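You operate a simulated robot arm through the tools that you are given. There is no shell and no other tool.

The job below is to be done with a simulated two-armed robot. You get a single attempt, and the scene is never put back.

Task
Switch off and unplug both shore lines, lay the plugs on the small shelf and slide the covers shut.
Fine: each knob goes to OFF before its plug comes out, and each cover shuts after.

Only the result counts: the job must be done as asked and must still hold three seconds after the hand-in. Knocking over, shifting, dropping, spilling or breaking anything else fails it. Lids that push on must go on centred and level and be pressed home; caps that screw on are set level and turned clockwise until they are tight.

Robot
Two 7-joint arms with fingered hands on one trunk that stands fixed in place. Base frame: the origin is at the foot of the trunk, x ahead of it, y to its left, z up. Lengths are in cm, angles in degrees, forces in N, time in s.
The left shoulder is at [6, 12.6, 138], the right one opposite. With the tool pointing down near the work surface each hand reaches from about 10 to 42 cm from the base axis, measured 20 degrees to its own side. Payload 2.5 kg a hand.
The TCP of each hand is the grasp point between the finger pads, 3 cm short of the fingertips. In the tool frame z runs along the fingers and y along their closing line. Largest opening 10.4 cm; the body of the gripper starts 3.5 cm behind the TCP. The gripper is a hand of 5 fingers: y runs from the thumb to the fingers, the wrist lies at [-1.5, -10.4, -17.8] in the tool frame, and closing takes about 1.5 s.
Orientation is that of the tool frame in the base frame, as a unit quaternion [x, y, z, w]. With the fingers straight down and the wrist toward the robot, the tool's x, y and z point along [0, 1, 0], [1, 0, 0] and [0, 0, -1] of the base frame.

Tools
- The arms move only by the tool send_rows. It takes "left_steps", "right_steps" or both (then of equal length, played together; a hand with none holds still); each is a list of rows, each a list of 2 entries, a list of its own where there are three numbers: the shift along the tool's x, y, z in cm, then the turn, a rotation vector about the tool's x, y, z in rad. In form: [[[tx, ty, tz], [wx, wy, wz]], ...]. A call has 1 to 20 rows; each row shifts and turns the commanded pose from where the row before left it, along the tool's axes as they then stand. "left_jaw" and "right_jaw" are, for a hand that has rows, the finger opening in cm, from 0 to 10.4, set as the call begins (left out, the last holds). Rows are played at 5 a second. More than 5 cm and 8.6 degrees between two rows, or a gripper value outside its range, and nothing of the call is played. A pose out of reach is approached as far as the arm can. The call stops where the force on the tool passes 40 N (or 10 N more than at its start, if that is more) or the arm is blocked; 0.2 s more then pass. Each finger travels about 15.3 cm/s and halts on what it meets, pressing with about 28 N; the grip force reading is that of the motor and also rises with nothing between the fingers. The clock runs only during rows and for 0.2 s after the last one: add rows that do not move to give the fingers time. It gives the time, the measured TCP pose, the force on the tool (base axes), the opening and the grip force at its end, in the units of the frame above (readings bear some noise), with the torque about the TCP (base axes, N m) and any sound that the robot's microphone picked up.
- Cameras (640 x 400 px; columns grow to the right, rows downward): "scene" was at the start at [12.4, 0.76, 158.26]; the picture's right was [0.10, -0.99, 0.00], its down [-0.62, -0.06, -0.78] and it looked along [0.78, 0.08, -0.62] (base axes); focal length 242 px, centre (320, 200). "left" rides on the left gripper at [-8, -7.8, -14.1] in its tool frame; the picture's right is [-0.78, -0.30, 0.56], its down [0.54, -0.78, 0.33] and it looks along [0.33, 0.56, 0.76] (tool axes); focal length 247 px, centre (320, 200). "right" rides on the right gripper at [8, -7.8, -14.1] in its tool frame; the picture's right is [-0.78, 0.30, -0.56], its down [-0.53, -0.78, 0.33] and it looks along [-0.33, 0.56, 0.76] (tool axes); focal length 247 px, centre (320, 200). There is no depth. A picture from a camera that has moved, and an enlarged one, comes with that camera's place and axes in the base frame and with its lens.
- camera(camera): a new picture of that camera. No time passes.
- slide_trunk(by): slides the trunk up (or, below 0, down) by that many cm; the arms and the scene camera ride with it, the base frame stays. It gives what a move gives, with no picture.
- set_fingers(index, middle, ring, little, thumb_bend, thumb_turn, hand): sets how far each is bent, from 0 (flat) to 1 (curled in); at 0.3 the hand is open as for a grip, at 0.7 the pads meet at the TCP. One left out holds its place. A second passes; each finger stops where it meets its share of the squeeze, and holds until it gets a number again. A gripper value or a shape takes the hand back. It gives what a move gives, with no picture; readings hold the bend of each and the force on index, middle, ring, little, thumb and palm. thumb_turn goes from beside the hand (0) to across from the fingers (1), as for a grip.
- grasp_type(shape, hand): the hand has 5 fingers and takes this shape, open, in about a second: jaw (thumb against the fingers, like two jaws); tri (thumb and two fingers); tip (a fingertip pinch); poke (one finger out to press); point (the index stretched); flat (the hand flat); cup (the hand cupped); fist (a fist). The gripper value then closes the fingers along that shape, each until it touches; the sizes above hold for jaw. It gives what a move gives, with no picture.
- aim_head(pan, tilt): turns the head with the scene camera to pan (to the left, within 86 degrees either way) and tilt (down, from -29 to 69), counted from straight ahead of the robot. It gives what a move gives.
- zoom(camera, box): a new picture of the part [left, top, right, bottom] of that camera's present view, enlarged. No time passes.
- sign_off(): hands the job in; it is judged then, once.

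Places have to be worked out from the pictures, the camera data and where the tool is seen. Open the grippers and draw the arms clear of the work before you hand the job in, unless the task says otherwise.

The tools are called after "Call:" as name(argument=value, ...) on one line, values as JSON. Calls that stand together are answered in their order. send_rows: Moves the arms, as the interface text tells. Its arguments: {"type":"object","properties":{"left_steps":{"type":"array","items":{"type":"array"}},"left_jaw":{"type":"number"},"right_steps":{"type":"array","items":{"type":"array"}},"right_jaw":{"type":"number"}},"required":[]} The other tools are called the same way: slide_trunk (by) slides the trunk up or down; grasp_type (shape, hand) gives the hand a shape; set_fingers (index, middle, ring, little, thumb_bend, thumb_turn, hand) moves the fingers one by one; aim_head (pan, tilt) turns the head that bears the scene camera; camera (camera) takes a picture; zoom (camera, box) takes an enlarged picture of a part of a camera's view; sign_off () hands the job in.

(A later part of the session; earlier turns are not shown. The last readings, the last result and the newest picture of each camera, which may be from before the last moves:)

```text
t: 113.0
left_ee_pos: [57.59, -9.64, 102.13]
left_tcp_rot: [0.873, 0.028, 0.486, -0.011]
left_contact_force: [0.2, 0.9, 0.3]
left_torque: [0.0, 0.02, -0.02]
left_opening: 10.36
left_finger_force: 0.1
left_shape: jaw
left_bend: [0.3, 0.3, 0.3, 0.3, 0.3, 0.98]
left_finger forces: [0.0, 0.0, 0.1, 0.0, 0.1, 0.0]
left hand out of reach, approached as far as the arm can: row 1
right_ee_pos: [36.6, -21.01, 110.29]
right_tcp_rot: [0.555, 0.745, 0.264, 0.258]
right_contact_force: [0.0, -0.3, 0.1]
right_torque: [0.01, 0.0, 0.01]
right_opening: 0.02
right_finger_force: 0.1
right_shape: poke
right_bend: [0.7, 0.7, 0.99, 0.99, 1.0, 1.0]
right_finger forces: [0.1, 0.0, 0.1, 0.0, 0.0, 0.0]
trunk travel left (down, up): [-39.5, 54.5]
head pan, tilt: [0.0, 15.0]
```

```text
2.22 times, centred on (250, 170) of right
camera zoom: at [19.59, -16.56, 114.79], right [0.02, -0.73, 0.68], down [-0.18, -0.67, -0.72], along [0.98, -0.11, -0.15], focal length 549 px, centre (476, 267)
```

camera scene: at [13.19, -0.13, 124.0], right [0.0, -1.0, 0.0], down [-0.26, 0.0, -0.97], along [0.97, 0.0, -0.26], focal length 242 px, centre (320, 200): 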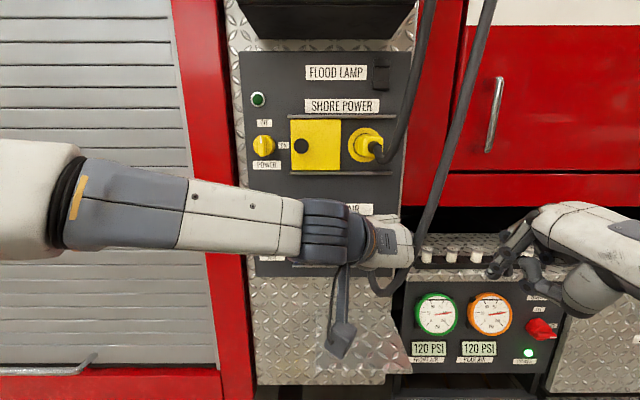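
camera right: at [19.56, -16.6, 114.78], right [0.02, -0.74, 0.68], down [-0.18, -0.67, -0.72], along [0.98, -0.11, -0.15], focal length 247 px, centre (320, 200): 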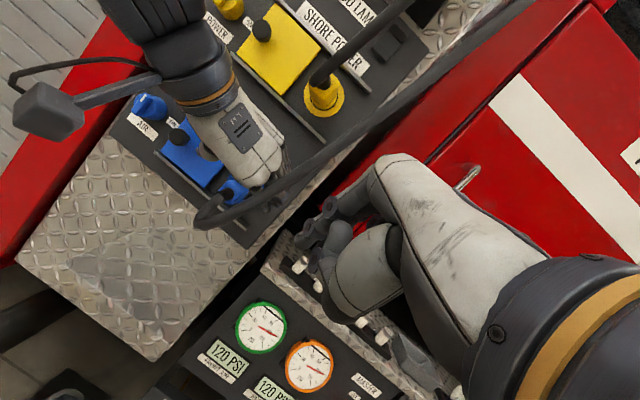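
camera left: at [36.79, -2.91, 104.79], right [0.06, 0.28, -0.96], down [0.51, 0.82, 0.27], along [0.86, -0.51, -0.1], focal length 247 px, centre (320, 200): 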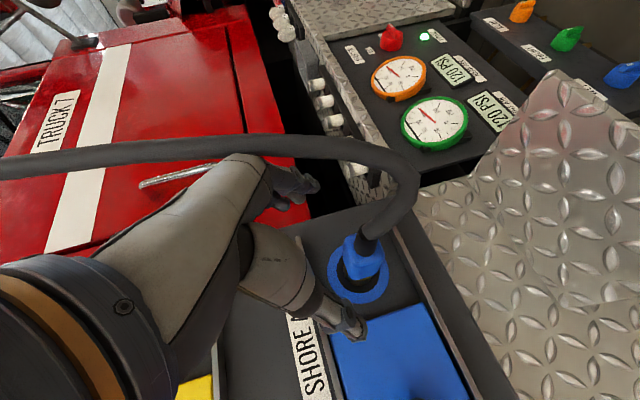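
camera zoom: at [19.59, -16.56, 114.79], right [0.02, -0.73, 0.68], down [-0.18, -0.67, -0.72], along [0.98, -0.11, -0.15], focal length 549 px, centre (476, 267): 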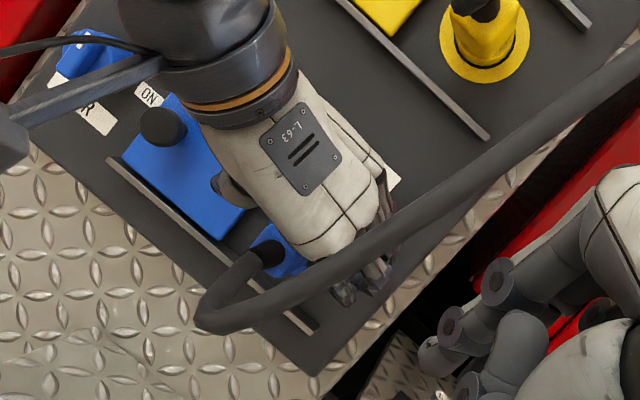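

The plug is nicely between thumb and fingers and the cable stays outside. I advance the last 3 cm and close the grip.

Call:
send_rows(left_steps=[[[0, -0.05, 1.5], [0, 0, 0]], [[0, -0.05, 1.5], [0, 0, 0]], [[0, 0, 0], [0, 0, 0]]])

Call:
zoom(camera="left", box=[240, 140, 460, 360])

Call:
send_rows(left_jaw=2, left_steps=[[[0, 0, 0], [0, 0, 0]], [[0, 0, 0], [0, 0, 0]], [[0, 0, 0], [0, 0, 0]], [[0, 0, 0], [0, 0, 0]], [[0, 0, 0], [0, 0, 0]], [[0, 0, 0], [0, 0, 0]], [[0, 0, 0], [0, 0, 0]], [[0, 0, 0], [0, 0, 0]]])

Call:
zoom(camera="left", box=[240, 140, 460, 360])

Call:
zoom(camera="right", box=[160, 80, 340, 260])

```text
t: 113.8
left_ee_pos: [59.95, -9.4, 100.52]
left_tcp_rot: [0.873, 0.027, 0.487, -0.009]
left_contact_force: [0.5, -0.2, -0.1]
left_torque: [0.02, -0.01, -0.01]
left_opening: 10.36
left_finger_force: 0.0
left_shape: jaw
left_bend: [0.3, 0.3, 0.3, 0.3, 0.3, 0.98]
left_finger forces: [0.0, 0.0, 0.0, 0.0, 0.0, 0.1]
right_ee_pos: [36.71, -20.89, 110.43]
right_tcp_rot: [0.556, 0.745, 0.263, 0.258]
right_contact_force: [0.5, 1.6, -0.8]
right_torque: [-0.02, 0.01, -0.01]
right_opening: 0.0
right_finger_force: 0.1
right_shape: poke
right_bend: [0.7, 0.7, 0.99, 0.99, 1.0, 1.0]
right_finger forces: [0.0, 0.0, 0.0, 0.0, 0.0, 0.0]
trunk travel left (down, up): [-39.5, 54.5]
head pan, tilt: [0.0, 15.0]
```

```text
1.82 times, centred on (350, 250) of left
camera zoom: at [43.5, -2.52, 101.12], right [0.05, 0.29, -0.96], down [0.52, 0.81, 0.27], along [0.85, -0.51, -0.11], focal length 449 px, centre (266, 109)
```

zoom: 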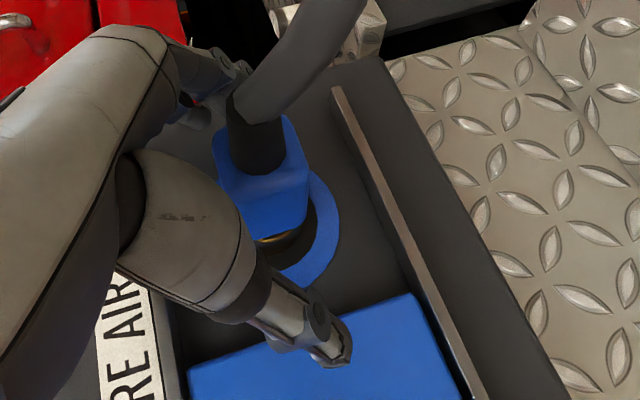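

```text
t: 115.6
left_ee_pos: [60.07, -9.46, 100.61]
left_tcp_rot: [0.873, 0.027, 0.487, -0.009]
left_contact_force: [0.2, 0.1, 0.2]
left_torque: [-0.01, 0.01, 0.0]
left_opening: 2.34
left_finger_force: 27.7
left_shape: jaw
left_bend: [0.73, 0.57, 0.57, 0.6, 0.74, 1.0]
left_finger forces: [16.4, 7.0, 2.9, 0.0, 26.7, 0.0]
right_ee_pos: [36.64, -20.82, 110.41]
right_tcp_rot: [0.556, 0.746, 0.262, 0.257]
right_contact_force: [-0.6, 0.5, 0.2]
right_torque: [0.0, -0.02, -0.04]
right_opening: 0.0
right_finger_force: 0.1
right_shape: poke
right_bend: [0.7, 0.7, 0.99, 0.99, 1.0, 1.0]
right_finger forces: [0.1, 0.0, 0.0, 0.1, 0.0, 0.0]
trunk travel left (down, up): [-39.5, 54.5]
head pan, tilt: [0.0, 15.0]
heard: snap
```

```text
1.82 times, centred on (350, 250) of left
camera zoom: at [43.49, -2.53, 101.12], right [0.05, 0.29, -0.96], down [0.52, 0.81, 0.27], along [0.85, -0.51, -0.11], focal length 449 px, centre (266, 109)
```

zoom: 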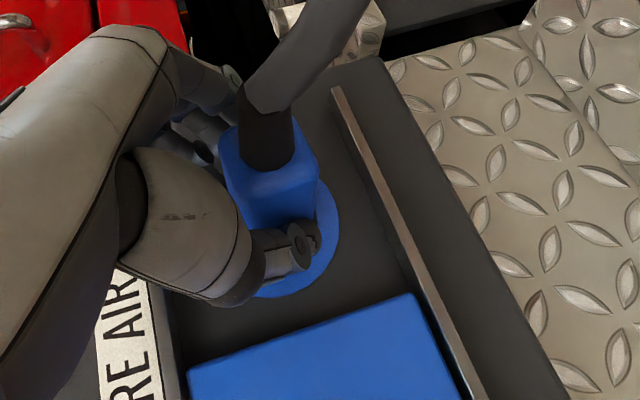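

```text
2.22 times, centred on (250, 170) of right
camera zoom: at [19.59, -16.56, 114.78], right [0.02, -0.73, 0.68], down [-0.18, -0.67, -0.72], along [0.98, -0.11, -0.15], focal length 549 px, centre (476, 267)
```

zoom: 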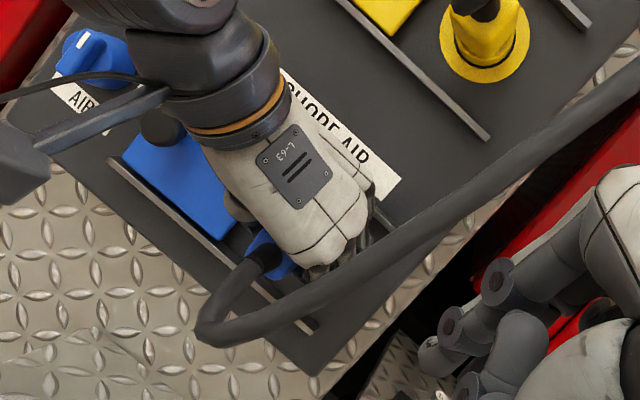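

A snap was heard as the grip closed (27 N). I pull the blue plug straight back along -x in 1 cm steps.

Call:
send_rows(left_steps=[[[-0.524, -0.056, -0.85], [0, 0, 0]], [[-0.524, -0.056, -0.85], [0, 0, 0]], [[-0.524, -0.056, -0.85], [0, 0, 0]], [[-0.524, -0.056, -0.85], [0, 0, 0]], [[0, 0, 0], [0, 0, 0]]])

Call:
zoom(camera="left", box=[240, 140, 460, 360])

Call:
zoom(camera="right", box=[160, 80, 340, 260])

```text
t: 116.8
left_ee_pos: [56.11, -9.44, 100.67]
left_tcp_rot: [0.874, 0.028, 0.485, -0.013]
left_contact_force: [-0.2, 0.4, 0.2]
left_torque: [0.0, 0.02, -0.02]
left_opening: 2.35
left_finger_force: 27.8
left_shape: jaw
left_bend: [0.73, 0.57, 0.57, 0.6, 0.74, 1.0]
left_finger forces: [16.3, 7.0, 3.0, 0.1, 26.8, 0.0]
right_ee_pos: [36.72, -20.91, 110.37]
right_tcp_rot: [0.556, 0.745, 0.263, 0.258]
right_contact_force: [-0.2, 0.1, 0.5]
right_torque: [-0.01, 0.0, 0.04]
right_opening: 0.01
right_finger_force: 0.0
right_shape: poke
right_bend: [0.7, 0.7, 0.99, 0.99, 1.0, 1.0]
right_finger forces: [0.1, 0.1, 0.0, 0.0, 0.1, 0.0]
trunk travel left (down, up): [-39.5, 54.5]
head pan, tilt: [0.0, 15.0]
```

```text
1.82 times, centred on (350, 250) of left
camera zoom: at [39.5, -2.64, 101.24], right [0.05, 0.29, -0.95], down [0.52, 0.81, 0.27], along [0.86, -0.5, -0.11], focal length 449 px, centre (266, 109)
```

zoom: 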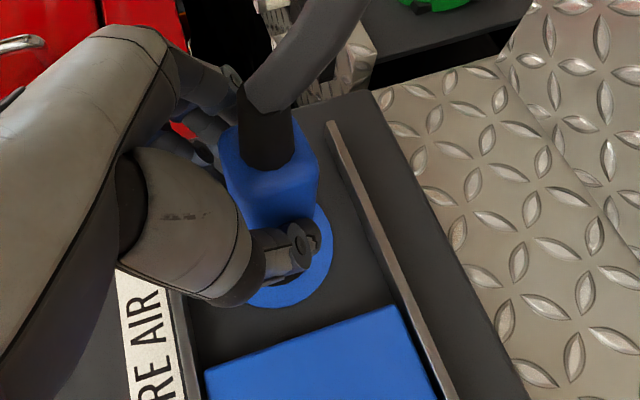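

```text
2.22 times, centred on (250, 170) of right
camera zoom: at [19.59, -16.56, 114.78], right [0.02, -0.73, 0.68], down [-0.18, -0.67, -0.72], along [0.98, -0.11, -0.15], focal length 549 px, centre (476, 267)
```

zoom: 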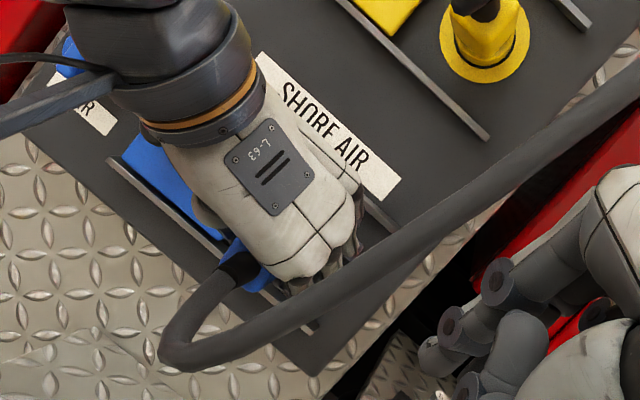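

The plug follows the hand freely—it's out. I pull back another 5 cm, then shift right to y≈-14.

Call:
send_rows(left_steps=[[[-0.655, -0.07, -1.06], [0, 0, 0]], [[-0.655, -0.07, -1.06], [0, 0, 0]], [[-0.655, -0.07, -1.06], [0, 0, 0]], [[-0.655, -0.07, -1.06], [0, 0, 0]], [[0, 1.5, 0], [0, 0, 0]], [[0, 1.5, 0], [0, 0, 0]], [[0, 1.5, 0], [0, 0, 0]], [[0, 0, 0], [0, 0, 0]]])

Call:
camera(camera="left")

Call:
camera(camera="right")

Call:
camera(camera="scene")

```text
t: 118.6
left_ee_pos: [51.37, -13.83, 100.65]
left_tcp_rot: [0.874, 0.029, 0.485, -0.013]
left_contact_force: [-0.1, 0.1, -0.2]
left_torque: [-0.01, 0.04, 0.0]
left_opening: 2.32
left_finger_force: 28.1
left_shape: jaw
left_bend: [0.73, 0.57, 0.57, 0.6, 0.74, 1.0]
left_finger forces: [16.4, 7.2, 3.0, 0.0, 26.9, 0.1]
right_ee_pos: [36.59, -20.9, 110.49]
right_tcp_rot: [0.555, 0.746, 0.264, 0.257]
right_contact_force: [0.8, -0.2, 0.2]
right_torque: [0.01, 0.0, 0.01]
right_opening: 0.0
right_finger_force: 0.0
right_shape: poke
right_bend: [0.7, 0.7, 0.99, 0.99, 1.0, 1.0]
right_finger forces: [0.1, 0.1, 0.1, 0.0, 0.0, 0.1]
trunk travel left (down, up): [-39.5, 54.5]
head pan, tilt: [0.0, 15.0]
```

```text
taken
camera left: at [34.83, -7.16, 101.23], right [0.04, 0.29, -0.95], down [0.52, 0.81, 0.27], along [0.86, -0.5, -0.12], focal length 247 px, centre (320, 200)
```

left: 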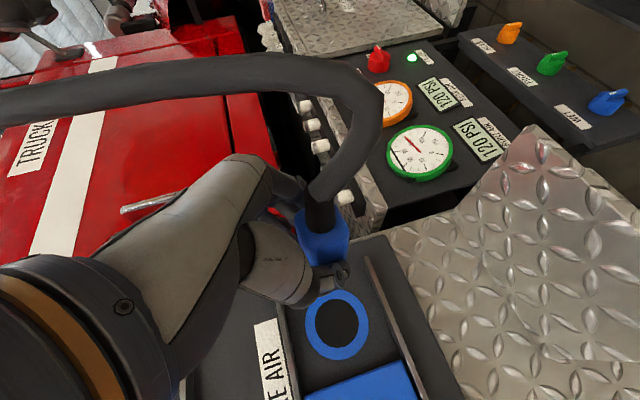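

```text
taken
camera right: at [19.59, -16.57, 114.78], right [0.02, -0.74, 0.68], down [-0.18, -0.67, -0.72], along [0.98, -0.11, -0.15], focal length 247 px, centre (320, 200)
```

right: 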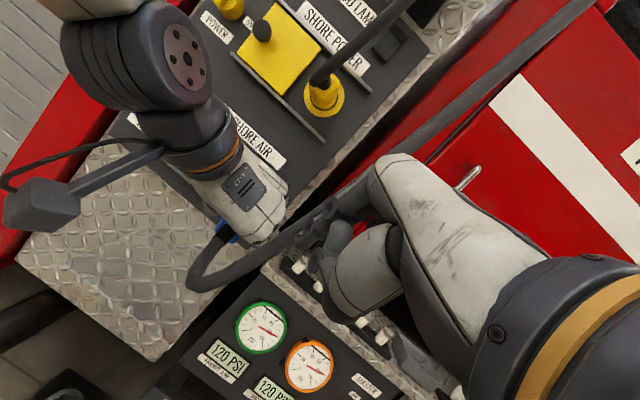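

```text
taken
camera scene: at [13.21, -0.13, 124.0], right [0.0, -1.0, 0.0], down [-0.26, 0.0, -0.97], along [0.97, 0.0, -0.26], focal length 242 px, centre (320, 200)
```

scene: 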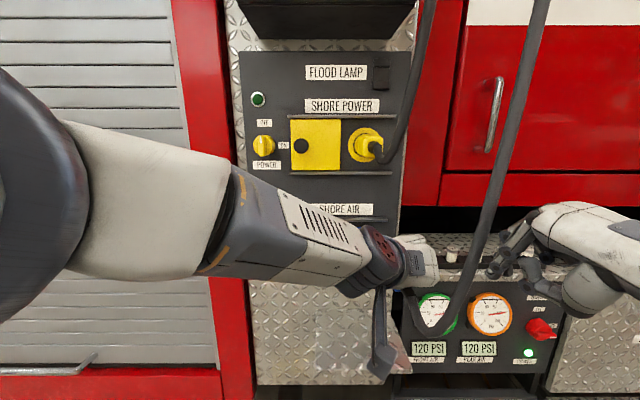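

The blue plug is clear of its socket. I nudge the right hand a bit farther from the cable and lower the trunk 18 cm toward shelf height.

Call:
send_rows(right_steps=[[[-1.43, -1.87, -1.55], [0, 0, 0]], [[-1.43, -1.87, -1.55], [0, 0, 0]], [[0, 0, 0], [0, 0, 0]]])

Call:
slide_trunk(by=-18)

Call:
camera(camera="left")

Call:
camera(camera="right")

Call:
camera(camera="scene")

```text
t: 119.4
left_ee_pos: [51.42, -13.9, 100.59]
left_tcp_rot: [0.874, 0.028, 0.486, -0.013]
left_contact_force: [-0.3, -0.9, -0.4]
left_torque: [-0.01, 0.01, -0.02]
left_opening: 2.36
left_finger_force: 28.4
left_shape: jaw
left_bend: [0.73, 0.57, 0.57, 0.6, 0.74, 1.0]
left_finger forces: [16.4, 7.1, 3.0, 0.0, 26.9, 0.1]
right_ee_pos: [33.14, -24.15, 108.87]
right_tcp_rot: [0.55, 0.759, 0.259, 0.233]
right_contact_force: [-0.3, 0.2, 0.2]
right_torque: [-0.05, -0.03, 0.01]
right_opening: 0.0
right_finger_force: 0.1
right_shape: poke
right_bend: [0.7, 0.7, 0.99, 0.99, 1.0, 1.0]
right_finger forces: [0.1, 0.0, 0.1, 0.0, 0.1, 0.0]
trunk travel left (down, up): [-39.5, 54.5]
head pan, tilt: [0.0, 15.0]
```

```text
t: 121.4
left_ee_pos: [51.42, -13.89, 82.63]
left_tcp_rot: [0.874, 0.03, 0.486, -0.012]
left_contact_force: [0.2, 0.7, -0.7]
left_torque: [-0.01, 0.05, 0.0]
left_opening: 2.34
left_finger_force: 27.9
left_shape: jaw
left_bend: [0.73, 0.57, 0.58, 0.6, 0.74, 1.0]
left_finger forces: [16.5, 6.9, 3.1, 0.1, 26.7, 0.0]
right_ee_pos: [33.24, -24.6, 90.94]
right_tcp_rot: [0.556, 0.755, 0.26, 0.23]
right_contact_force: [-0.5, 0.0, 0.2]
right_torque: [0.04, -0.02, 0.01]
right_opening: 0.0
right_finger_force: 0.1
right_shape: poke
right_bend: [0.7, 0.7, 0.99, 0.99, 1.0, 1.0]
right_finger forces: [0.0, 0.1, 0.1, 0.0, 0.0, 0.0]
trunk travel left (down, up): [-21.5, 72.5]
head pan, tilt: [0.0, 15.0]
```

```text
taken
camera left: at [34.82, -7.14, 83.24], right [0.04, 0.29, -0.95], down [0.52, 0.81, 0.27], along [0.86, -0.5, -0.11], focal length 247 px, centre (320, 200)
```

left: 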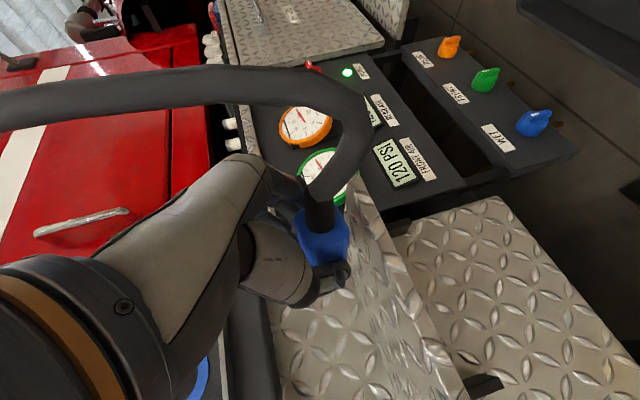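

```text
taken
camera right: at [16.38, -20.68, 96.18], right [0.07, -0.75, 0.66], down [-0.2, -0.66, -0.73], along [0.98, -0.08, -0.2], focal length 247 px, centre (320, 200)
```

right: 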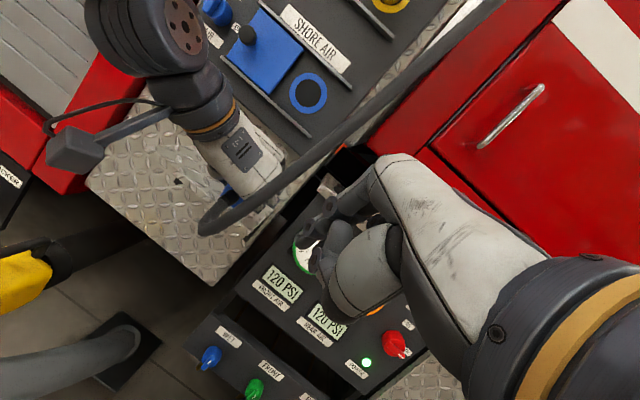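

```text
taken
camera scene: at [13.2, -0.12, 106.01], right [0.0, -1.0, 0.0], down [-0.26, 0.0, -0.97], along [0.97, 0.0, -0.26], focal length 242 px, centre (320, 200)
```

scene: 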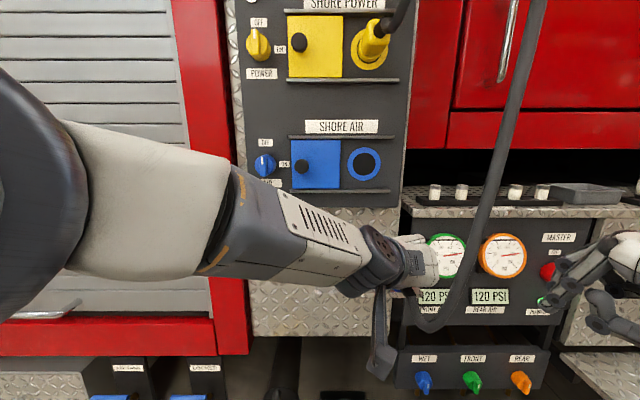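

The plug is just above the shelf's front right part. I move it 6.4 cm forward over the shelf with a slight rise.

Call:
send_rows(left_steps=[[[0.966, 0.09, 1.28], [0, 0, 0]], [[0.966, 0.09, 1.28], [0, 0, 0]], [[0.966, 0.09, 1.28], [0, 0, 0]], [[0.966, 0.09, 1.28], [0, 0, 0]], [[0, 0, 0], [0, 0, 0]]])

Call:
camera(camera="left")

Call:
zoom(camera="right", box=[140, 80, 360, 300])

Call:
zoom(camera="scene", box=[300, 200, 480, 380])

```text
t: 122.6
left_ee_pos: [55.68, -13.69, 82.83]
left_tcp_rot: [0.873, 0.029, 0.486, -0.013]
left_contact_force: [-0.5, -0.3, 0.6]
left_torque: [-0.01, 0.05, 0.04]
left_opening: 2.33
left_finger_force: 28.0
left_shape: jaw
left_bend: [0.73, 0.57, 0.58, 0.6, 0.74, 1.0]
left_finger forces: [16.4, 7.0, 3.1, 0.0, 26.8, 0.0]
left hand out of reach, approached as far as the arm can: row 3, 4
right_ee_pos: [33.29, -24.55, 90.76]
right_tcp_rot: [0.556, 0.755, 0.26, 0.23]
right_contact_force: [-1.3, -0.3, 0.6]
right_torque: [-0.02, 0.0, 0.02]
right_opening: 0.01
right_finger_force: 0.1
right_shape: poke
right_bend: [0.7, 0.7, 0.99, 0.99, 1.0, 1.0]
right_finger forces: [0.1, 0.0, 0.0, 0.1, 0.0, 0.0]
trunk travel left (down, up): [-21.5, 72.5]
head pan, tilt: [0.0, 15.0]
```

```text
taken
camera left: at [39.12, -7.03, 83.55], right [0.04, 0.29, -0.95], down [0.51, 0.81, 0.27], along [0.86, -0.5, -0.12], focal length 247 px, centre (320, 200)
```

left: 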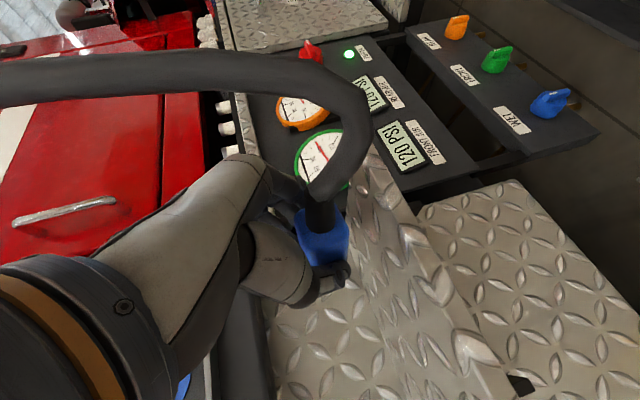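

```text
1.82 times, centred on (250, 190) of right
camera zoom: at [16.37, -20.66, 96.13], right [0.07, -0.75, 0.66], down [-0.2, -0.66, -0.72], along [0.98, -0.08, -0.2], focal length 449 px, centre (447, 218)
```

zoom: 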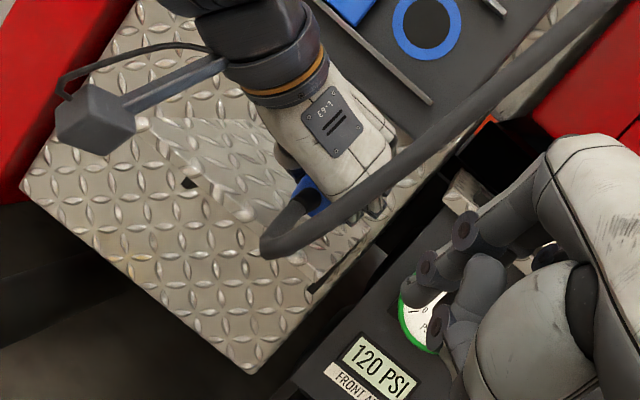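

```text
2.22 times, centred on (390, 290) of scene
camera zoom: at [13.2, -0.12, 106.0], right [0.0, -1.0, 0.0], down [-0.26, 0.0, -0.97], along [0.97, 0.0, -0.26], focal length 538 px, centre (164, 0)
```

zoom: 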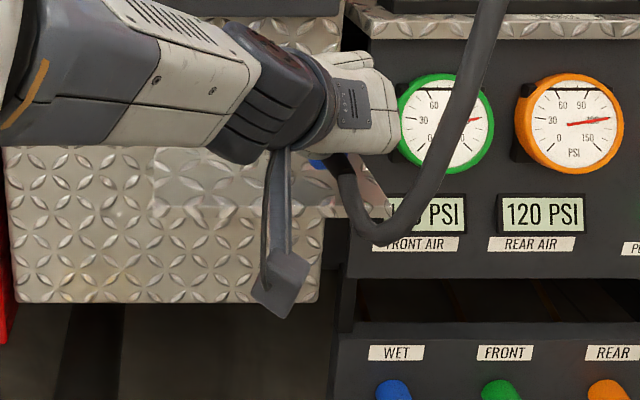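

Reach runs out slightly at y≈-14. I shift 1.5 cm left and go forward a bit more.

Call:
send_rows(left_steps=[[[0, -1.5, 0], [0, 0, 0]], [[0.63, 0.07, 1.02], [0, 0, 0]], [[0.63, 0.07, 1.02], [0, 0, 0]], [[0, 0, 0], [0, 0, 0]]])

Call:
zoom(camera="scene", box=[300, 200, 480, 380])

```text
t: 123.6
left_ee_pos: [56.78, -12.37, 82.93]
left_tcp_rot: [0.873, 0.029, 0.487, -0.012]
left_contact_force: [0.3, 0.2, 0.3]
left_torque: [-0.04, 0.0, -0.01]
left_opening: 2.34
left_finger_force: 27.9
left_shape: jaw
left_bend: [0.73, 0.57, 0.58, 0.6, 0.74, 1.0]
left_finger forces: [16.4, 7.0, 3.1, 0.1, 26.7, 0.0]
left hand out of reach, approached as far as the arm can: row 3
right_ee_pos: [33.22, -24.52, 90.85]
right_tcp_rot: [0.556, 0.756, 0.259, 0.23]
right_contact_force: [0.2, 0.1, 0.4]
right_torque: [0.01, 0.01, 0.0]
right_opening: 0.03
right_finger_force: 0.0
right_shape: poke
right_bend: [0.7, 0.7, 0.99, 0.99, 1.0, 1.0]
right_finger forces: [0.0, 0.0, 0.0, 0.0, 0.0, 0.1]
trunk travel left (down, up): [-21.5, 72.5]
head pan, tilt: [0.0, 15.0]
```

```text
2.22 times, centred on (390, 290) of scene
camera zoom: at [13.2, -0.12, 106.0], right [0.0, -1.0, 0.0], down [-0.26, 0.0, -0.97], along [0.97, 0.0, -0.26], focal length 538 px, centre (164, 0)
```

zoom: 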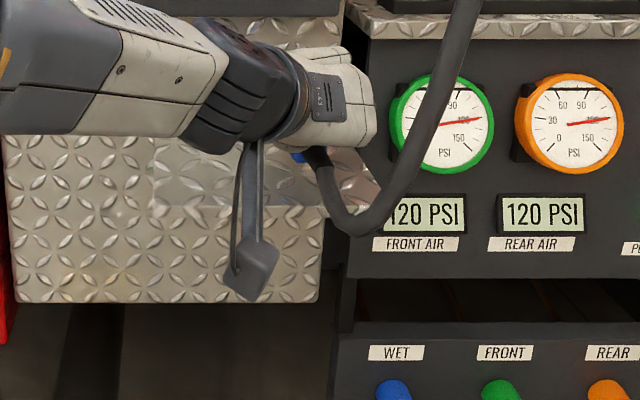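

Good position. I lower gently toward the shelf, checking for contact.

Call:
send_rows(left_steps=[[[-0.255, 0, 0.158], [0, 0, 0]], [[-0.255, 0, 0.158], [0, 0, 0]], [[-0.255, 0, 0.158], [0, 0, 0]], [[-0.255, 0, 0.158], [0, 0, 0]], [[0, 0, 0], [0, 0, 0]]])

Call:
zoom(camera="left", box=[240, 160, 440, 360])

```text
t: 124.8
left_ee_pos: [56.71, -12.33, 81.89]
left_tcp_rot: [0.874, 0.028, 0.484, -0.012]
left_contact_force: [0.0, -0.2, 0.6]
left_torque: [0.03, 0.02, 0.04]
left_opening: 2.32
left_finger_force: 28.4
left_shape: jaw
left_bend: [0.73, 0.57, 0.58, 0.6, 0.74, 1.0]
left_finger forces: [16.4, 7.1, 3.1, 0.0, 26.9, 0.0]
right_ee_pos: [33.26, -24.56, 90.91]
right_tcp_rot: [0.557, 0.755, 0.26, 0.23]
right_contact_force: [-0.5, 0.1, -0.3]
right_torque: [-0.02, 0.0, 0.0]
right_opening: 0.02
right_finger_force: 0.0
right_shape: poke
right_bend: [0.7, 0.7, 0.99, 0.99, 1.0, 1.0]
right_finger forces: [0.1, 0.0, 0.1, 0.1, 0.1, 0.1]
trunk travel left (down, up): [-21.5, 72.5]
head pan, tilt: [0.0, 15.0]
```

```text
2.00 times, centred on (340, 260) of left
camera zoom: at [40.19, -5.59, 82.37], right [0.04, 0.29, -0.95], down [0.52, 0.81, 0.27], along [0.86, -0.5, -0.11], focal length 494 px, centre (280, 80)
```

zoom: 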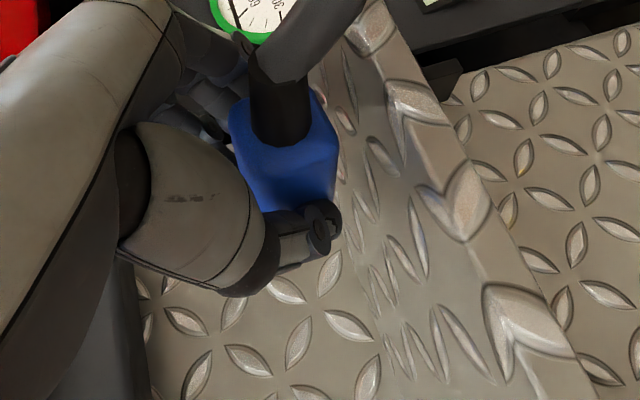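

No contact yet. Lowering further in small steps.

Call:
send_rows(left_steps=[[[-0.255, 0, 0.158], [0, 0, 0]], [[-0.255, 0, 0.158], [0, 0, 0]], [[0, 0, 0], [0, 0, 0]]])

Call:
send_rows(left_steps=[[[-0.255, 0, 0.158], [0, 0, 0]], [[0, 0, 0], [0, 0, 0]]])

Call:
send_rows(left_steps=[[[-0.255, 0, 0.158], [0, 0, 0]], [[0, 0, 0], [0, 0, 0]]])

```text
t: 125.6
left_ee_pos: [56.84, -12.5, 81.18]
left_tcp_rot: [0.874, 0.029, 0.486, -0.012]
left_contact_force: [-0.6, 0.1, -1.0]
left_torque: [-0.02, 0.03, -0.01]
left_opening: 2.35
left_finger_force: 27.9
left_shape: jaw
left_bend: [0.73, 0.57, 0.58, 0.6, 0.74, 1.0]
left_finger forces: [16.3, 7.0, 3.1, 0.0, 26.8, 0.0]
right_ee_pos: [33.31, -24.55, 90.9]
right_tcp_rot: [0.556, 0.756, 0.259, 0.23]
right_contact_force: [0.5, -0.4, -0.1]
right_torque: [-0.01, 0.0, 0.03]
right_opening: 0.0
right_finger_force: 0.1
right_shape: poke
right_bend: [0.7, 0.7, 0.99, 0.99, 1.0, 1.0]
right_finger forces: [0.0, 0.1, 0.0, 0.1, 0.0, 0.0]
trunk travel left (down, up): [-21.5, 72.5]
head pan, tilt: [0.0, 15.0]
```

```text
t: 126.2
left_ee_pos: [56.82, -12.39, 80.83]
left_tcp_rot: [0.874, 0.029, 0.485, -0.012]
left_contact_force: [-0.8, 0.2, 0.2]
left_torque: [-0.01, 0.03, -0.05]
left_opening: 2.33
left_finger_force: 28.1
left_shape: jaw
left_bend: [0.73, 0.57, 0.58, 0.6, 0.74, 1.0]
left_finger forces: [16.4, 7.0, 3.1, 0.0, 26.8, 0.0]
right_ee_pos: [33.09, -24.54, 90.86]
right_tcp_rot: [0.556, 0.755, 0.26, 0.23]
right_contact_force: [-0.9, 1.3, 0.7]
right_torque: [0.03, 0.0, -0.01]
right_opening: 0.0
right_finger_force: 0.1
right_shape: poke
right_bend: [0.7, 0.7, 0.99, 0.99, 1.0, 1.0]
right_finger forces: [0.0, 0.0, 0.1, 0.1, 0.0, 0.0]
trunk travel left (down, up): [-21.5, 72.5]
head pan, tilt: [0.0, 15.0]
```

```text
t: 126.8
left_ee_pos: [56.68, -12.46, 80.51]
left_tcp_rot: [0.874, 0.03, 0.485, -0.012]
left_contact_force: [0.6, -0.7, -0.4]
left_torque: [0.01, 0.05, 0.01]
left_opening: 2.35
left_finger_force: 28.0
left_shape: jaw
left_bend: [0.73, 0.57, 0.58, 0.6, 0.74, 1.0]
left_finger forces: [16.4, 7.1, 2.9, 0.1, 26.8, 0.0]
right_ee_pos: [33.21, -24.65, 90.85]
right_tcp_rot: [0.556, 0.755, 0.26, 0.23]
right_contact_force: [0.2, -0.7, -0.1]
right_torque: [0.01, -0.01, -0.02]
right_opening: 0.01
right_finger_force: 0.1
right_shape: poke
right_bend: [0.7, 0.7, 0.99, 0.99, 1.0, 1.0]
right_finger forces: [0.0, 0.0, 0.0, 0.0, 0.0, 0.0]
trunk travel left (down, up): [-21.5, 72.5]
head pan, tilt: [0.0, 15.0]
```

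Still no contact at TCP z = 80.5; I look from the side views to judge the remaining gap.

Call:
zoom(camera="right", box=[160, 120, 320, 280])

Call:
zoom(camera="left", box=[260, 180, 400, 320])

Call:
zoom(camera="scene", box=[340, 220, 460, 320])

```text
2.50 times, centred on (240, 200) of right
camera zoom: at [16.38, -20.68, 96.13], right [0.07, -0.75, 0.66], down [-0.2, -0.66, -0.72], along [0.98, -0.08, -0.2], focal length 617 px, centre (520, 200)
```

zoom: 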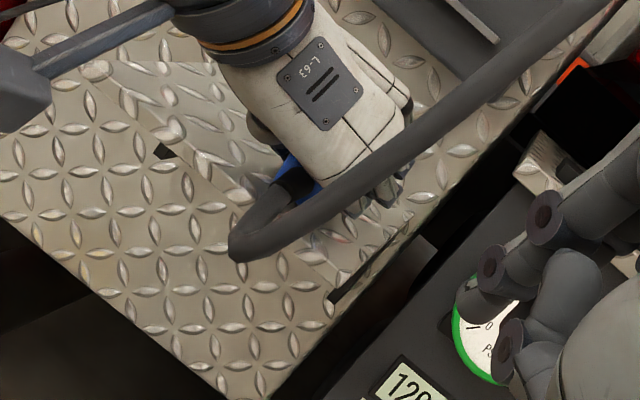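

```text
2.86 times, centred on (330, 250) of left
camera zoom: at [40.21, -5.62, 81.2], right [0.04, 0.29, -0.96], down [0.52, 0.81, 0.27], along [0.86, -0.5, -0.11], focal length 706 px, centre (291, 57)
```

zoom: 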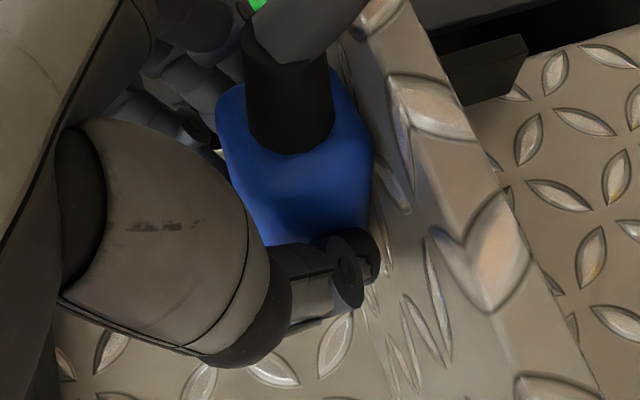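

```text
4.00 times, centred on (400, 270) of scene
camera zoom: at [13.2, -0.12, 106.0], right [0.0, -1.0, 0.0], down [-0.26, 0.0, -0.97], along [0.97, 0.0, -0.26], focal length 968 px, centre (0, -80)
```

zoom: 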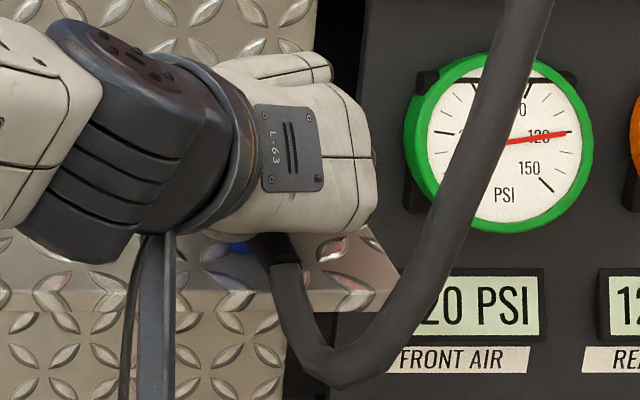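

The shelf is likely nearer z≈77.5 than I thought. I keep lowering in small steps until contact registers.

Call:
send_rows(left_steps=[[[-0.255, 0, 0.158], [0, 0, 0]], [[0, 0, 0], [0, 0, 0]]])

Call:
send_rows(left_steps=[[[-0.255, 0, 0.158], [0, 0, 0]], [[0, 0, 0], [0, 0, 0]]])

Call:
send_rows(left_steps=[[[-0.255, 0, 0.158], [0, 0, 0]], [[0, 0, 0], [0, 0, 0]]])

```text
t: 127.4
left_ee_pos: [56.67, -12.42, 80.46]
left_tcp_rot: [0.873, 0.029, 0.487, -0.012]
left_contact_force: [-1.3, -0.8, 4.5]
left_torque: [-0.07, -0.06, 0.01]
left_opening: 2.38
left_finger_force: 28.6
left_shape: jaw
left_bend: [0.73, 0.57, 0.58, 0.6, 0.74, 1.0]
left_finger forces: [19.4, 8.0, 3.7, 0.0, 27.1, 0.0]
right_ee_pos: [33.22, -24.56, 90.77]
right_tcp_rot: [0.556, 0.755, 0.259, 0.23]
right_contact_force: [0.3, -0.3, -0.2]
right_torque: [0.01, 0.0, -0.01]
right_opening: 0.02
right_finger_force: 0.1
right_shape: poke
right_bend: [0.7, 0.7, 0.99, 0.99, 1.0, 1.0]
right_finger forces: [0.0, 0.0, 0.1, 0.0, 0.1, 0.1]
trunk travel left (down, up): [-21.5, 72.5]
head pan, tilt: [0.0, 15.0]
```

```text
t: 128.0
left_ee_pos: [56.72, -12.42, 80.31]
left_tcp_rot: [0.872, 0.029, 0.488, -0.012]
left_contact_force: [-2.8, -2.7, 16.0]
left_torque: [-0.18, -0.3, -0.04]
left_opening: 2.43
left_finger_force: 28.0
left_shape: jaw
left_bend: [0.73, 0.57, 0.57, 0.6, 0.74, 1.0]
left_finger forces: [27.5, 8.7, 5.3, 0.1, 27.6, 0.0]
right_ee_pos: [33.12, -24.67, 90.89]
right_tcp_rot: [0.556, 0.755, 0.261, 0.232]
right_contact_force: [-0.7, -0.8, 0.4]
right_torque: [-0.01, -0.01, -0.01]
right_opening: 0.0
right_finger_force: 0.1
right_shape: poke
right_bend: [0.7, 0.7, 0.99, 0.99, 1.0, 1.0]
right_finger forces: [0.0, 0.0, 0.0, 0.0, 0.1, 0.0]
trunk travel left (down, up): [-21.5, 72.5]
head pan, tilt: [0.0, 15.0]
```

```text
t: 128.6
left_ee_pos: [56.68, -12.45, 80.31]
left_tcp_rot: [0.871, 0.029, 0.49, -0.011]
left_contact_force: [-5.7, -1.8, 24.7]
left_torque: [-0.25, -0.4, -0.05]
left_opening: 2.42
left_finger_force: 27.6
left_shape: jaw
left_bend: [0.73, 0.57, 0.57, 0.6, 0.74, 1.0]
left_finger forces: [32.0, 8.9, 6.1, 0.0, 28.6, 0.0]
right_ee_pos: [32.95, -24.61, 90.85]
right_tcp_rot: [0.556, 0.755, 0.26, 0.23]
right_contact_force: [0.4, -1.1, -0.2]
right_torque: [0.01, -0.01, -0.01]
right_opening: 0.02
right_finger_force: 0.1
right_shape: poke
right_bend: [0.7, 0.7, 0.99, 0.99, 1.0, 1.0]
right_finger forces: [0.1, 0.1, 0.0, 0.0, 0.0, 0.0]
trunk travel left (down, up): [-21.5, 72.5]
head pan, tilt: [0.0, 15.0]
```

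Contact at TCP z≈80.4 (25 N now). I relieve the pressure by 0.7 cm of commanded height and then open the hand fully.

Call:
send_rows(left_steps=[[[0.55, 0, -0.34], [0, 0, 0]], [[0, 0, 0], [0, 0, 0]]])

Call:
send_rows(left_jaw=10.4, left_steps=[[[0, 0, 0], [0, 0, 0]], [[0, 0, 0], [0, 0, 0]], [[0, 0, 0], [0, 0, 0]], [[0, 0, 0], [0, 0, 0]], [[0, 0, 0], [0, 0, 0]], [[0, 0, 0], [0, 0, 0]]])

Call:
zoom(camera="left", box=[240, 160, 440, 360])

Call:
zoom(camera="right", box=[160, 120, 320, 280])

Call:
zoom(camera="scene", box=[340, 220, 460, 320])

```text
t: 129.2
left_ee_pos: [56.73, -12.37, 80.29]
left_tcp_rot: [0.873, 0.029, 0.486, -0.013]
left_contact_force: [2.6, -3.8, 11.9]
left_torque: [-0.17, -0.3, -0.01]
left_opening: 2.43
left_finger_force: 28.2
left_shape: jaw
left_bend: [0.73, 0.56, 0.57, 0.6, 0.74, 1.0]
left_finger forces: [22.6, 9.1, 5.4, 0.1, 26.6, 0.1]
right_ee_pos: [33.18, -24.6, 90.79]
right_tcp_rot: [0.556, 0.755, 0.26, 0.23]
right_contact_force: [0.8, 0.4, 0.5]
right_torque: [0.02, 0.0, 0.02]
right_opening: 0.02
right_finger_force: 0.0
right_shape: poke
right_bend: [0.7, 0.7, 0.99, 0.99, 1.0, 1.0]
right_finger forces: [0.1, 0.0, 0.0, 0.0, 0.1, 0.0]
trunk travel left (down, up): [-21.5, 72.5]
head pan, tilt: [0.0, 15.0]
```

```text
t: 130.6
left_ee_pos: [56.65, -12.28, 80.29]
left_tcp_rot: [0.873, 0.028, 0.486, -0.013]
left_contact_force: [0.0, 0.0, 0.0]
left_torque: [0.0, 0.0, 0.01]
left_opening: 10.33
left_finger_force: 0.0
left_shape: jaw
left_bend: [0.3, 0.3, 0.3, 0.3, 0.3, 0.98]
left_finger forces: [0.0, 0.0, 0.1, 0.0, 0.0, 0.1]
right_ee_pos: [33.18, -24.54, 90.79]
right_tcp_rot: [0.556, 0.755, 0.26, 0.23]
right_contact_force: [0.2, -0.4, -0.4]
right_torque: [-0.02, -0.02, 0.02]
right_opening: 0.0
right_finger_force: 0.0
right_shape: poke
right_bend: [0.7, 0.7, 0.99, 0.99, 1.0, 1.0]
right_finger forces: [0.0, 0.0, 0.0, 0.1, 0.1, 0.0]
trunk travel left (down, up): [-21.5, 72.5]
head pan, tilt: [0.0, 15.0]
```

```text
2.00 times, centred on (340, 260) of left
camera zoom: at [40.21, -5.57, 80.94], right [0.04, 0.29, -0.95], down [0.52, 0.81, 0.27], along [0.86, -0.5, -0.12], focal length 494 px, centre (280, 80)
```

zoom: 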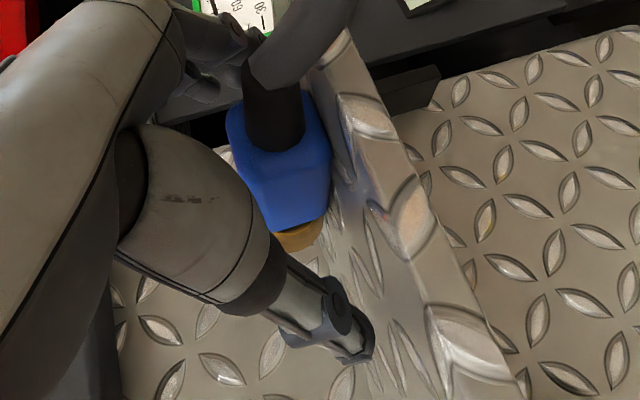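

```text
2.50 times, centred on (240, 200) of right
camera zoom: at [16.37, -20.67, 96.12], right [0.07, -0.75, 0.66], down [-0.2, -0.66, -0.72], along [0.98, -0.08, -0.2], focal length 617 px, centre (520, 200)
```

zoom: 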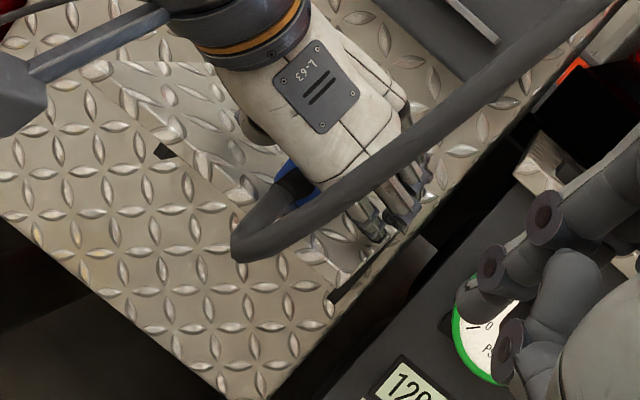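

```text
4.00 times, centred on (400, 270) of scene
camera zoom: at [13.19, -0.12, 106.0], right [0.0, -1.0, 0.0], down [-0.26, 0.0, -0.97], along [0.97, 0.0, -0.26], focal length 968 px, centre (0, -80)
```

zoom: 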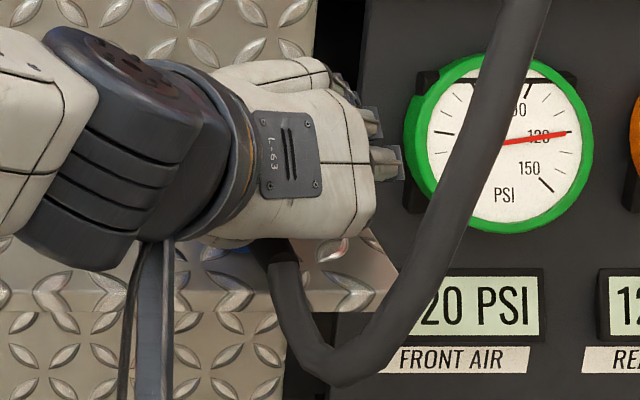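

The blue plug rests on the shelf, released. I lift the hand straight up, then move left and back, staying clear of the cable.

Call:
send_rows(left_steps=[[[1.42, 0, -0.88], [0, 0, 0]], [[1.42, 0, -0.88], [0, 0, 0]], [[1.42, 0, -0.88], [0, 0, 0]], [[1.0, -1, -0.6], [0, 0, 0]], [[0, -3, 0], [0, 0, 0]], [[0, -3, -1], [0, 0, 0]], [[0, -2, -3], [0, 0, 0]], [[0, 0, 0], [0, 0, 0]]])

Call:
camera(camera="scene")

Call:
zoom(camera="scene", box=[300, 200, 480, 320])

Call:
camera(camera="right")

Call:
camera(camera="left")

```text
t: 132.4
left_ee_pos: [52.3, -4.28, 86.37]
left_tcp_rot: [0.874, 0.03, 0.486, -0.012]
left_contact_force: [0.4, -0.6, -0.3]
left_torque: [-0.01, -0.01, -0.03]
left_opening: 10.36
left_finger_force: 0.0
left_shape: jaw
left_bend: [0.3, 0.3, 0.3, 0.3, 0.3, 0.98]
left_finger forces: [0.0, 0.0, 0.1, 0.0, 0.0, 0.1]
left hand out of reach, approached as far as the arm can: row 2, 3, 4
right_ee_pos: [33.23, -24.63, 90.79]
right_tcp_rot: [0.556, 0.755, 0.26, 0.23]
right_contact_force: [0.5, 0.9, 0.4]
right_torque: [-0.02, -0.02, -0.02]
right_opening: 0.0
right_finger_force: 0.1
right_shape: poke
right_bend: [0.7, 0.7, 0.99, 0.99, 1.0, 1.0]
right_finger forces: [0.1, 0.1, 0.0, 0.0, 0.0, 0.1]
trunk travel left (down, up): [-21.5, 72.5]
head pan, tilt: [0.0, 15.0]
```

```text
taken
camera scene: at [13.18, -0.11, 106.01], right [0.0, -1.0, 0.0], down [-0.26, 0.0, -0.97], along [0.97, 0.0, -0.26], focal length 242 px, centre (320, 200)
```

scene: 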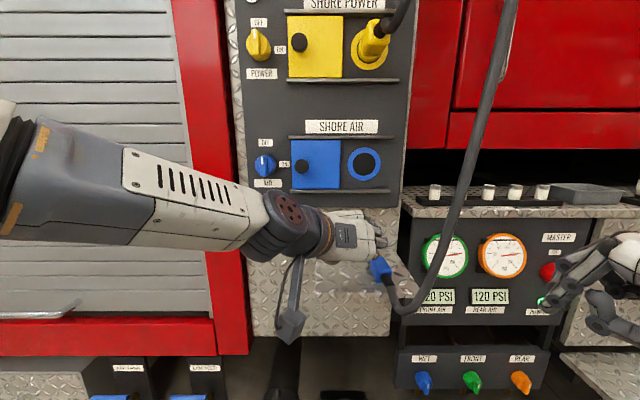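

```text
3.33 times, centred on (390, 260) of scene
camera zoom: at [13.18, -0.11, 106.01], right [0.0, -1.0, 0.0], down [-0.26, 0.0, -0.97], along [0.97, 0.0, -0.26], focal length 807 px, centre (87, 0)
```

zoom: 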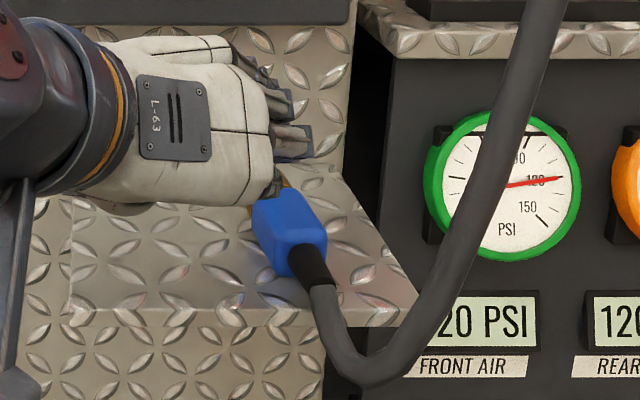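

```text
taken
camera right: at [16.36, -20.67, 96.12], right [0.07, -0.75, 0.66], down [-0.2, -0.66, -0.72], along [0.98, -0.08, -0.2], focal length 247 px, centre (320, 200)
```

right: 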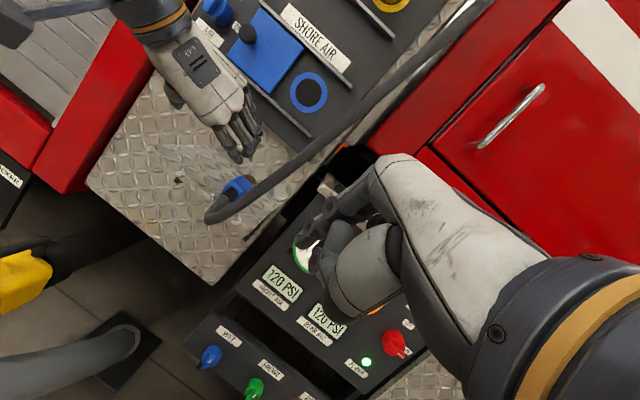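

```text
taken
camera left: at [35.74, 2.39, 86.84], right [0.05, 0.29, -0.95], down [0.52, 0.81, 0.27], along [0.86, -0.5, -0.11], focal length 247 px, centre (320, 200)
```

left: 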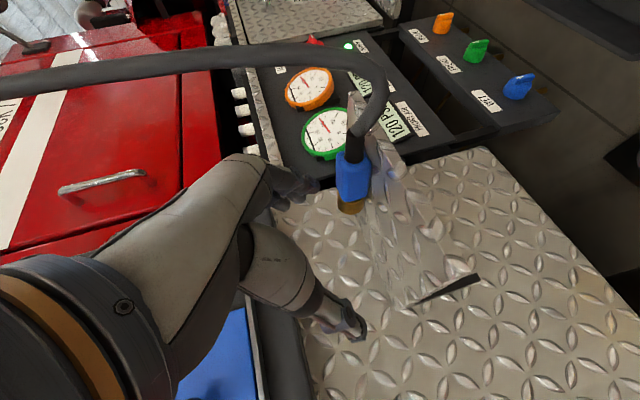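

The blue plug lies on the shelf. Now the yellow one: I move the left hand left/back for clearance and raise the trunk 40 cm to repeat the same approach.

Call:
send_rows(left_steps=[[[-0.67, -3.1, -1.15], [0, 0, 0]], [[-0.67, -3.1, -1.15], [0, 0, 0]], [[0, 0, 0], [0, 0, 0]]])

Call:
slide_trunk(by=40)

Call:
camera(camera="scene")

Call:
camera(camera="left")

Call:
camera(camera="right")

```text
t: 133.2
left_ee_pos: [49.19, 1.56, 86.41]
left_tcp_rot: [0.873, 0.029, 0.486, -0.012]
left_contact_force: [0.5, 0.3, 0.5]
left_torque: [0.01, 0.01, -0.02]
left_opening: 10.39
left_finger_force: 0.0
left_shape: jaw
left_bend: [0.3, 0.3, 0.3, 0.3, 0.3, 0.98]
left_finger forces: [0.0, 0.0, 0.0, 0.0, 0.1, 0.0]
right_ee_pos: [33.06, -24.42, 90.94]
right_tcp_rot: [0.557, 0.755, 0.259, 0.23]
right_contact_force: [0.1, 0.1, -0.5]
right_torque: [-0.02, 0.02, -0.01]
right_opening: 0.01
right_finger_force: 0.0
right_shape: poke
right_bend: [0.7, 0.7, 0.99, 0.99, 1.0, 1.0]
right_finger forces: [0.0, 0.0, 0.1, 0.0, 0.0, 0.0]
trunk travel left (down, up): [-21.5, 72.5]
head pan, tilt: [0.0, 15.0]
```

```text
t: 137.1
left_ee_pos: [49.21, 1.63, 126.26]
left_tcp_rot: [0.874, 0.029, 0.485, -0.012]
left_contact_force: [-0.5, -0.3, 0.3]
left_torque: [-0.03, 0.01, 0.03]
left_opening: 10.38
left_finger_force: 0.0
left_shape: jaw
left_bend: [0.3, 0.3, 0.3, 0.3, 0.3, 0.98]
left_finger forces: [0.0, 0.1, 0.0, 0.1, 0.0, 0.0]
right_ee_pos: [33.21, -24.45, 130.88]
right_tcp_rot: [0.556, 0.755, 0.26, 0.231]
right_contact_force: [-1.1, 0.3, -0.1]
right_torque: [0.01, 0.02, -0.01]
right_opening: 0.02
right_finger_force: 0.1
right_shape: poke
right_bend: [0.7, 0.7, 0.99, 0.99, 1.0, 1.0]
right_finger forces: [0.0, 0.0, 0.1, 0.0, 0.1, 0.1]
trunk travel left (down, up): [-61.5, 32.5]
head pan, tilt: [0.0, 15.0]
```

```text
taken
camera scene: at [13.19, -0.12, 146.0], right [0.0, -1.0, 0.0], down [-0.26, 0.0, -0.97], along [0.97, 0.0, -0.26], focal length 242 px, centre (320, 200)
```

scene: 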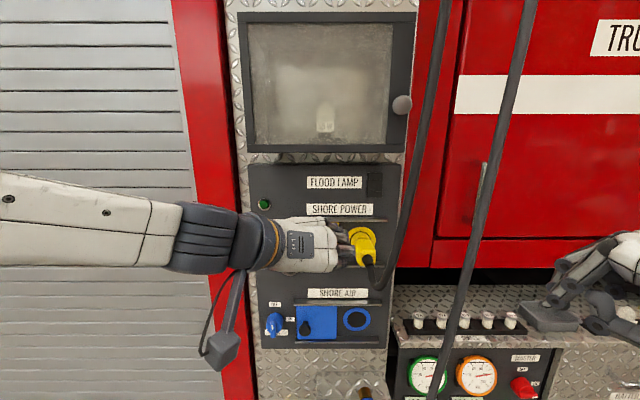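

```text
taken
camera left: at [32.76, 8.34, 126.89], right [0.05, 0.29, -0.95], down [0.52, 0.81, 0.27], along [0.86, -0.5, -0.11], focal length 247 px, centre (320, 200)
```

left: 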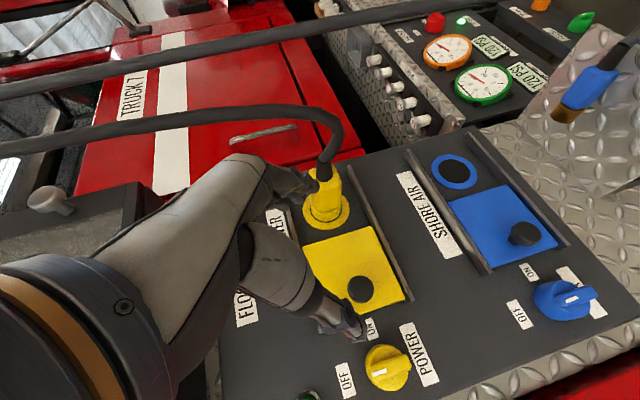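

```text
taken
camera right: at [16.37, -20.67, 136.11], right [0.07, -0.75, 0.66], down [-0.2, -0.66, -0.72], along [0.98, -0.08, -0.2], focal length 247 px, centre (320, 200)
```

right: 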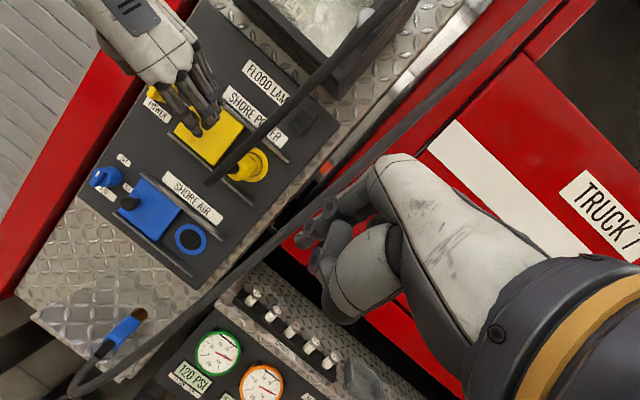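

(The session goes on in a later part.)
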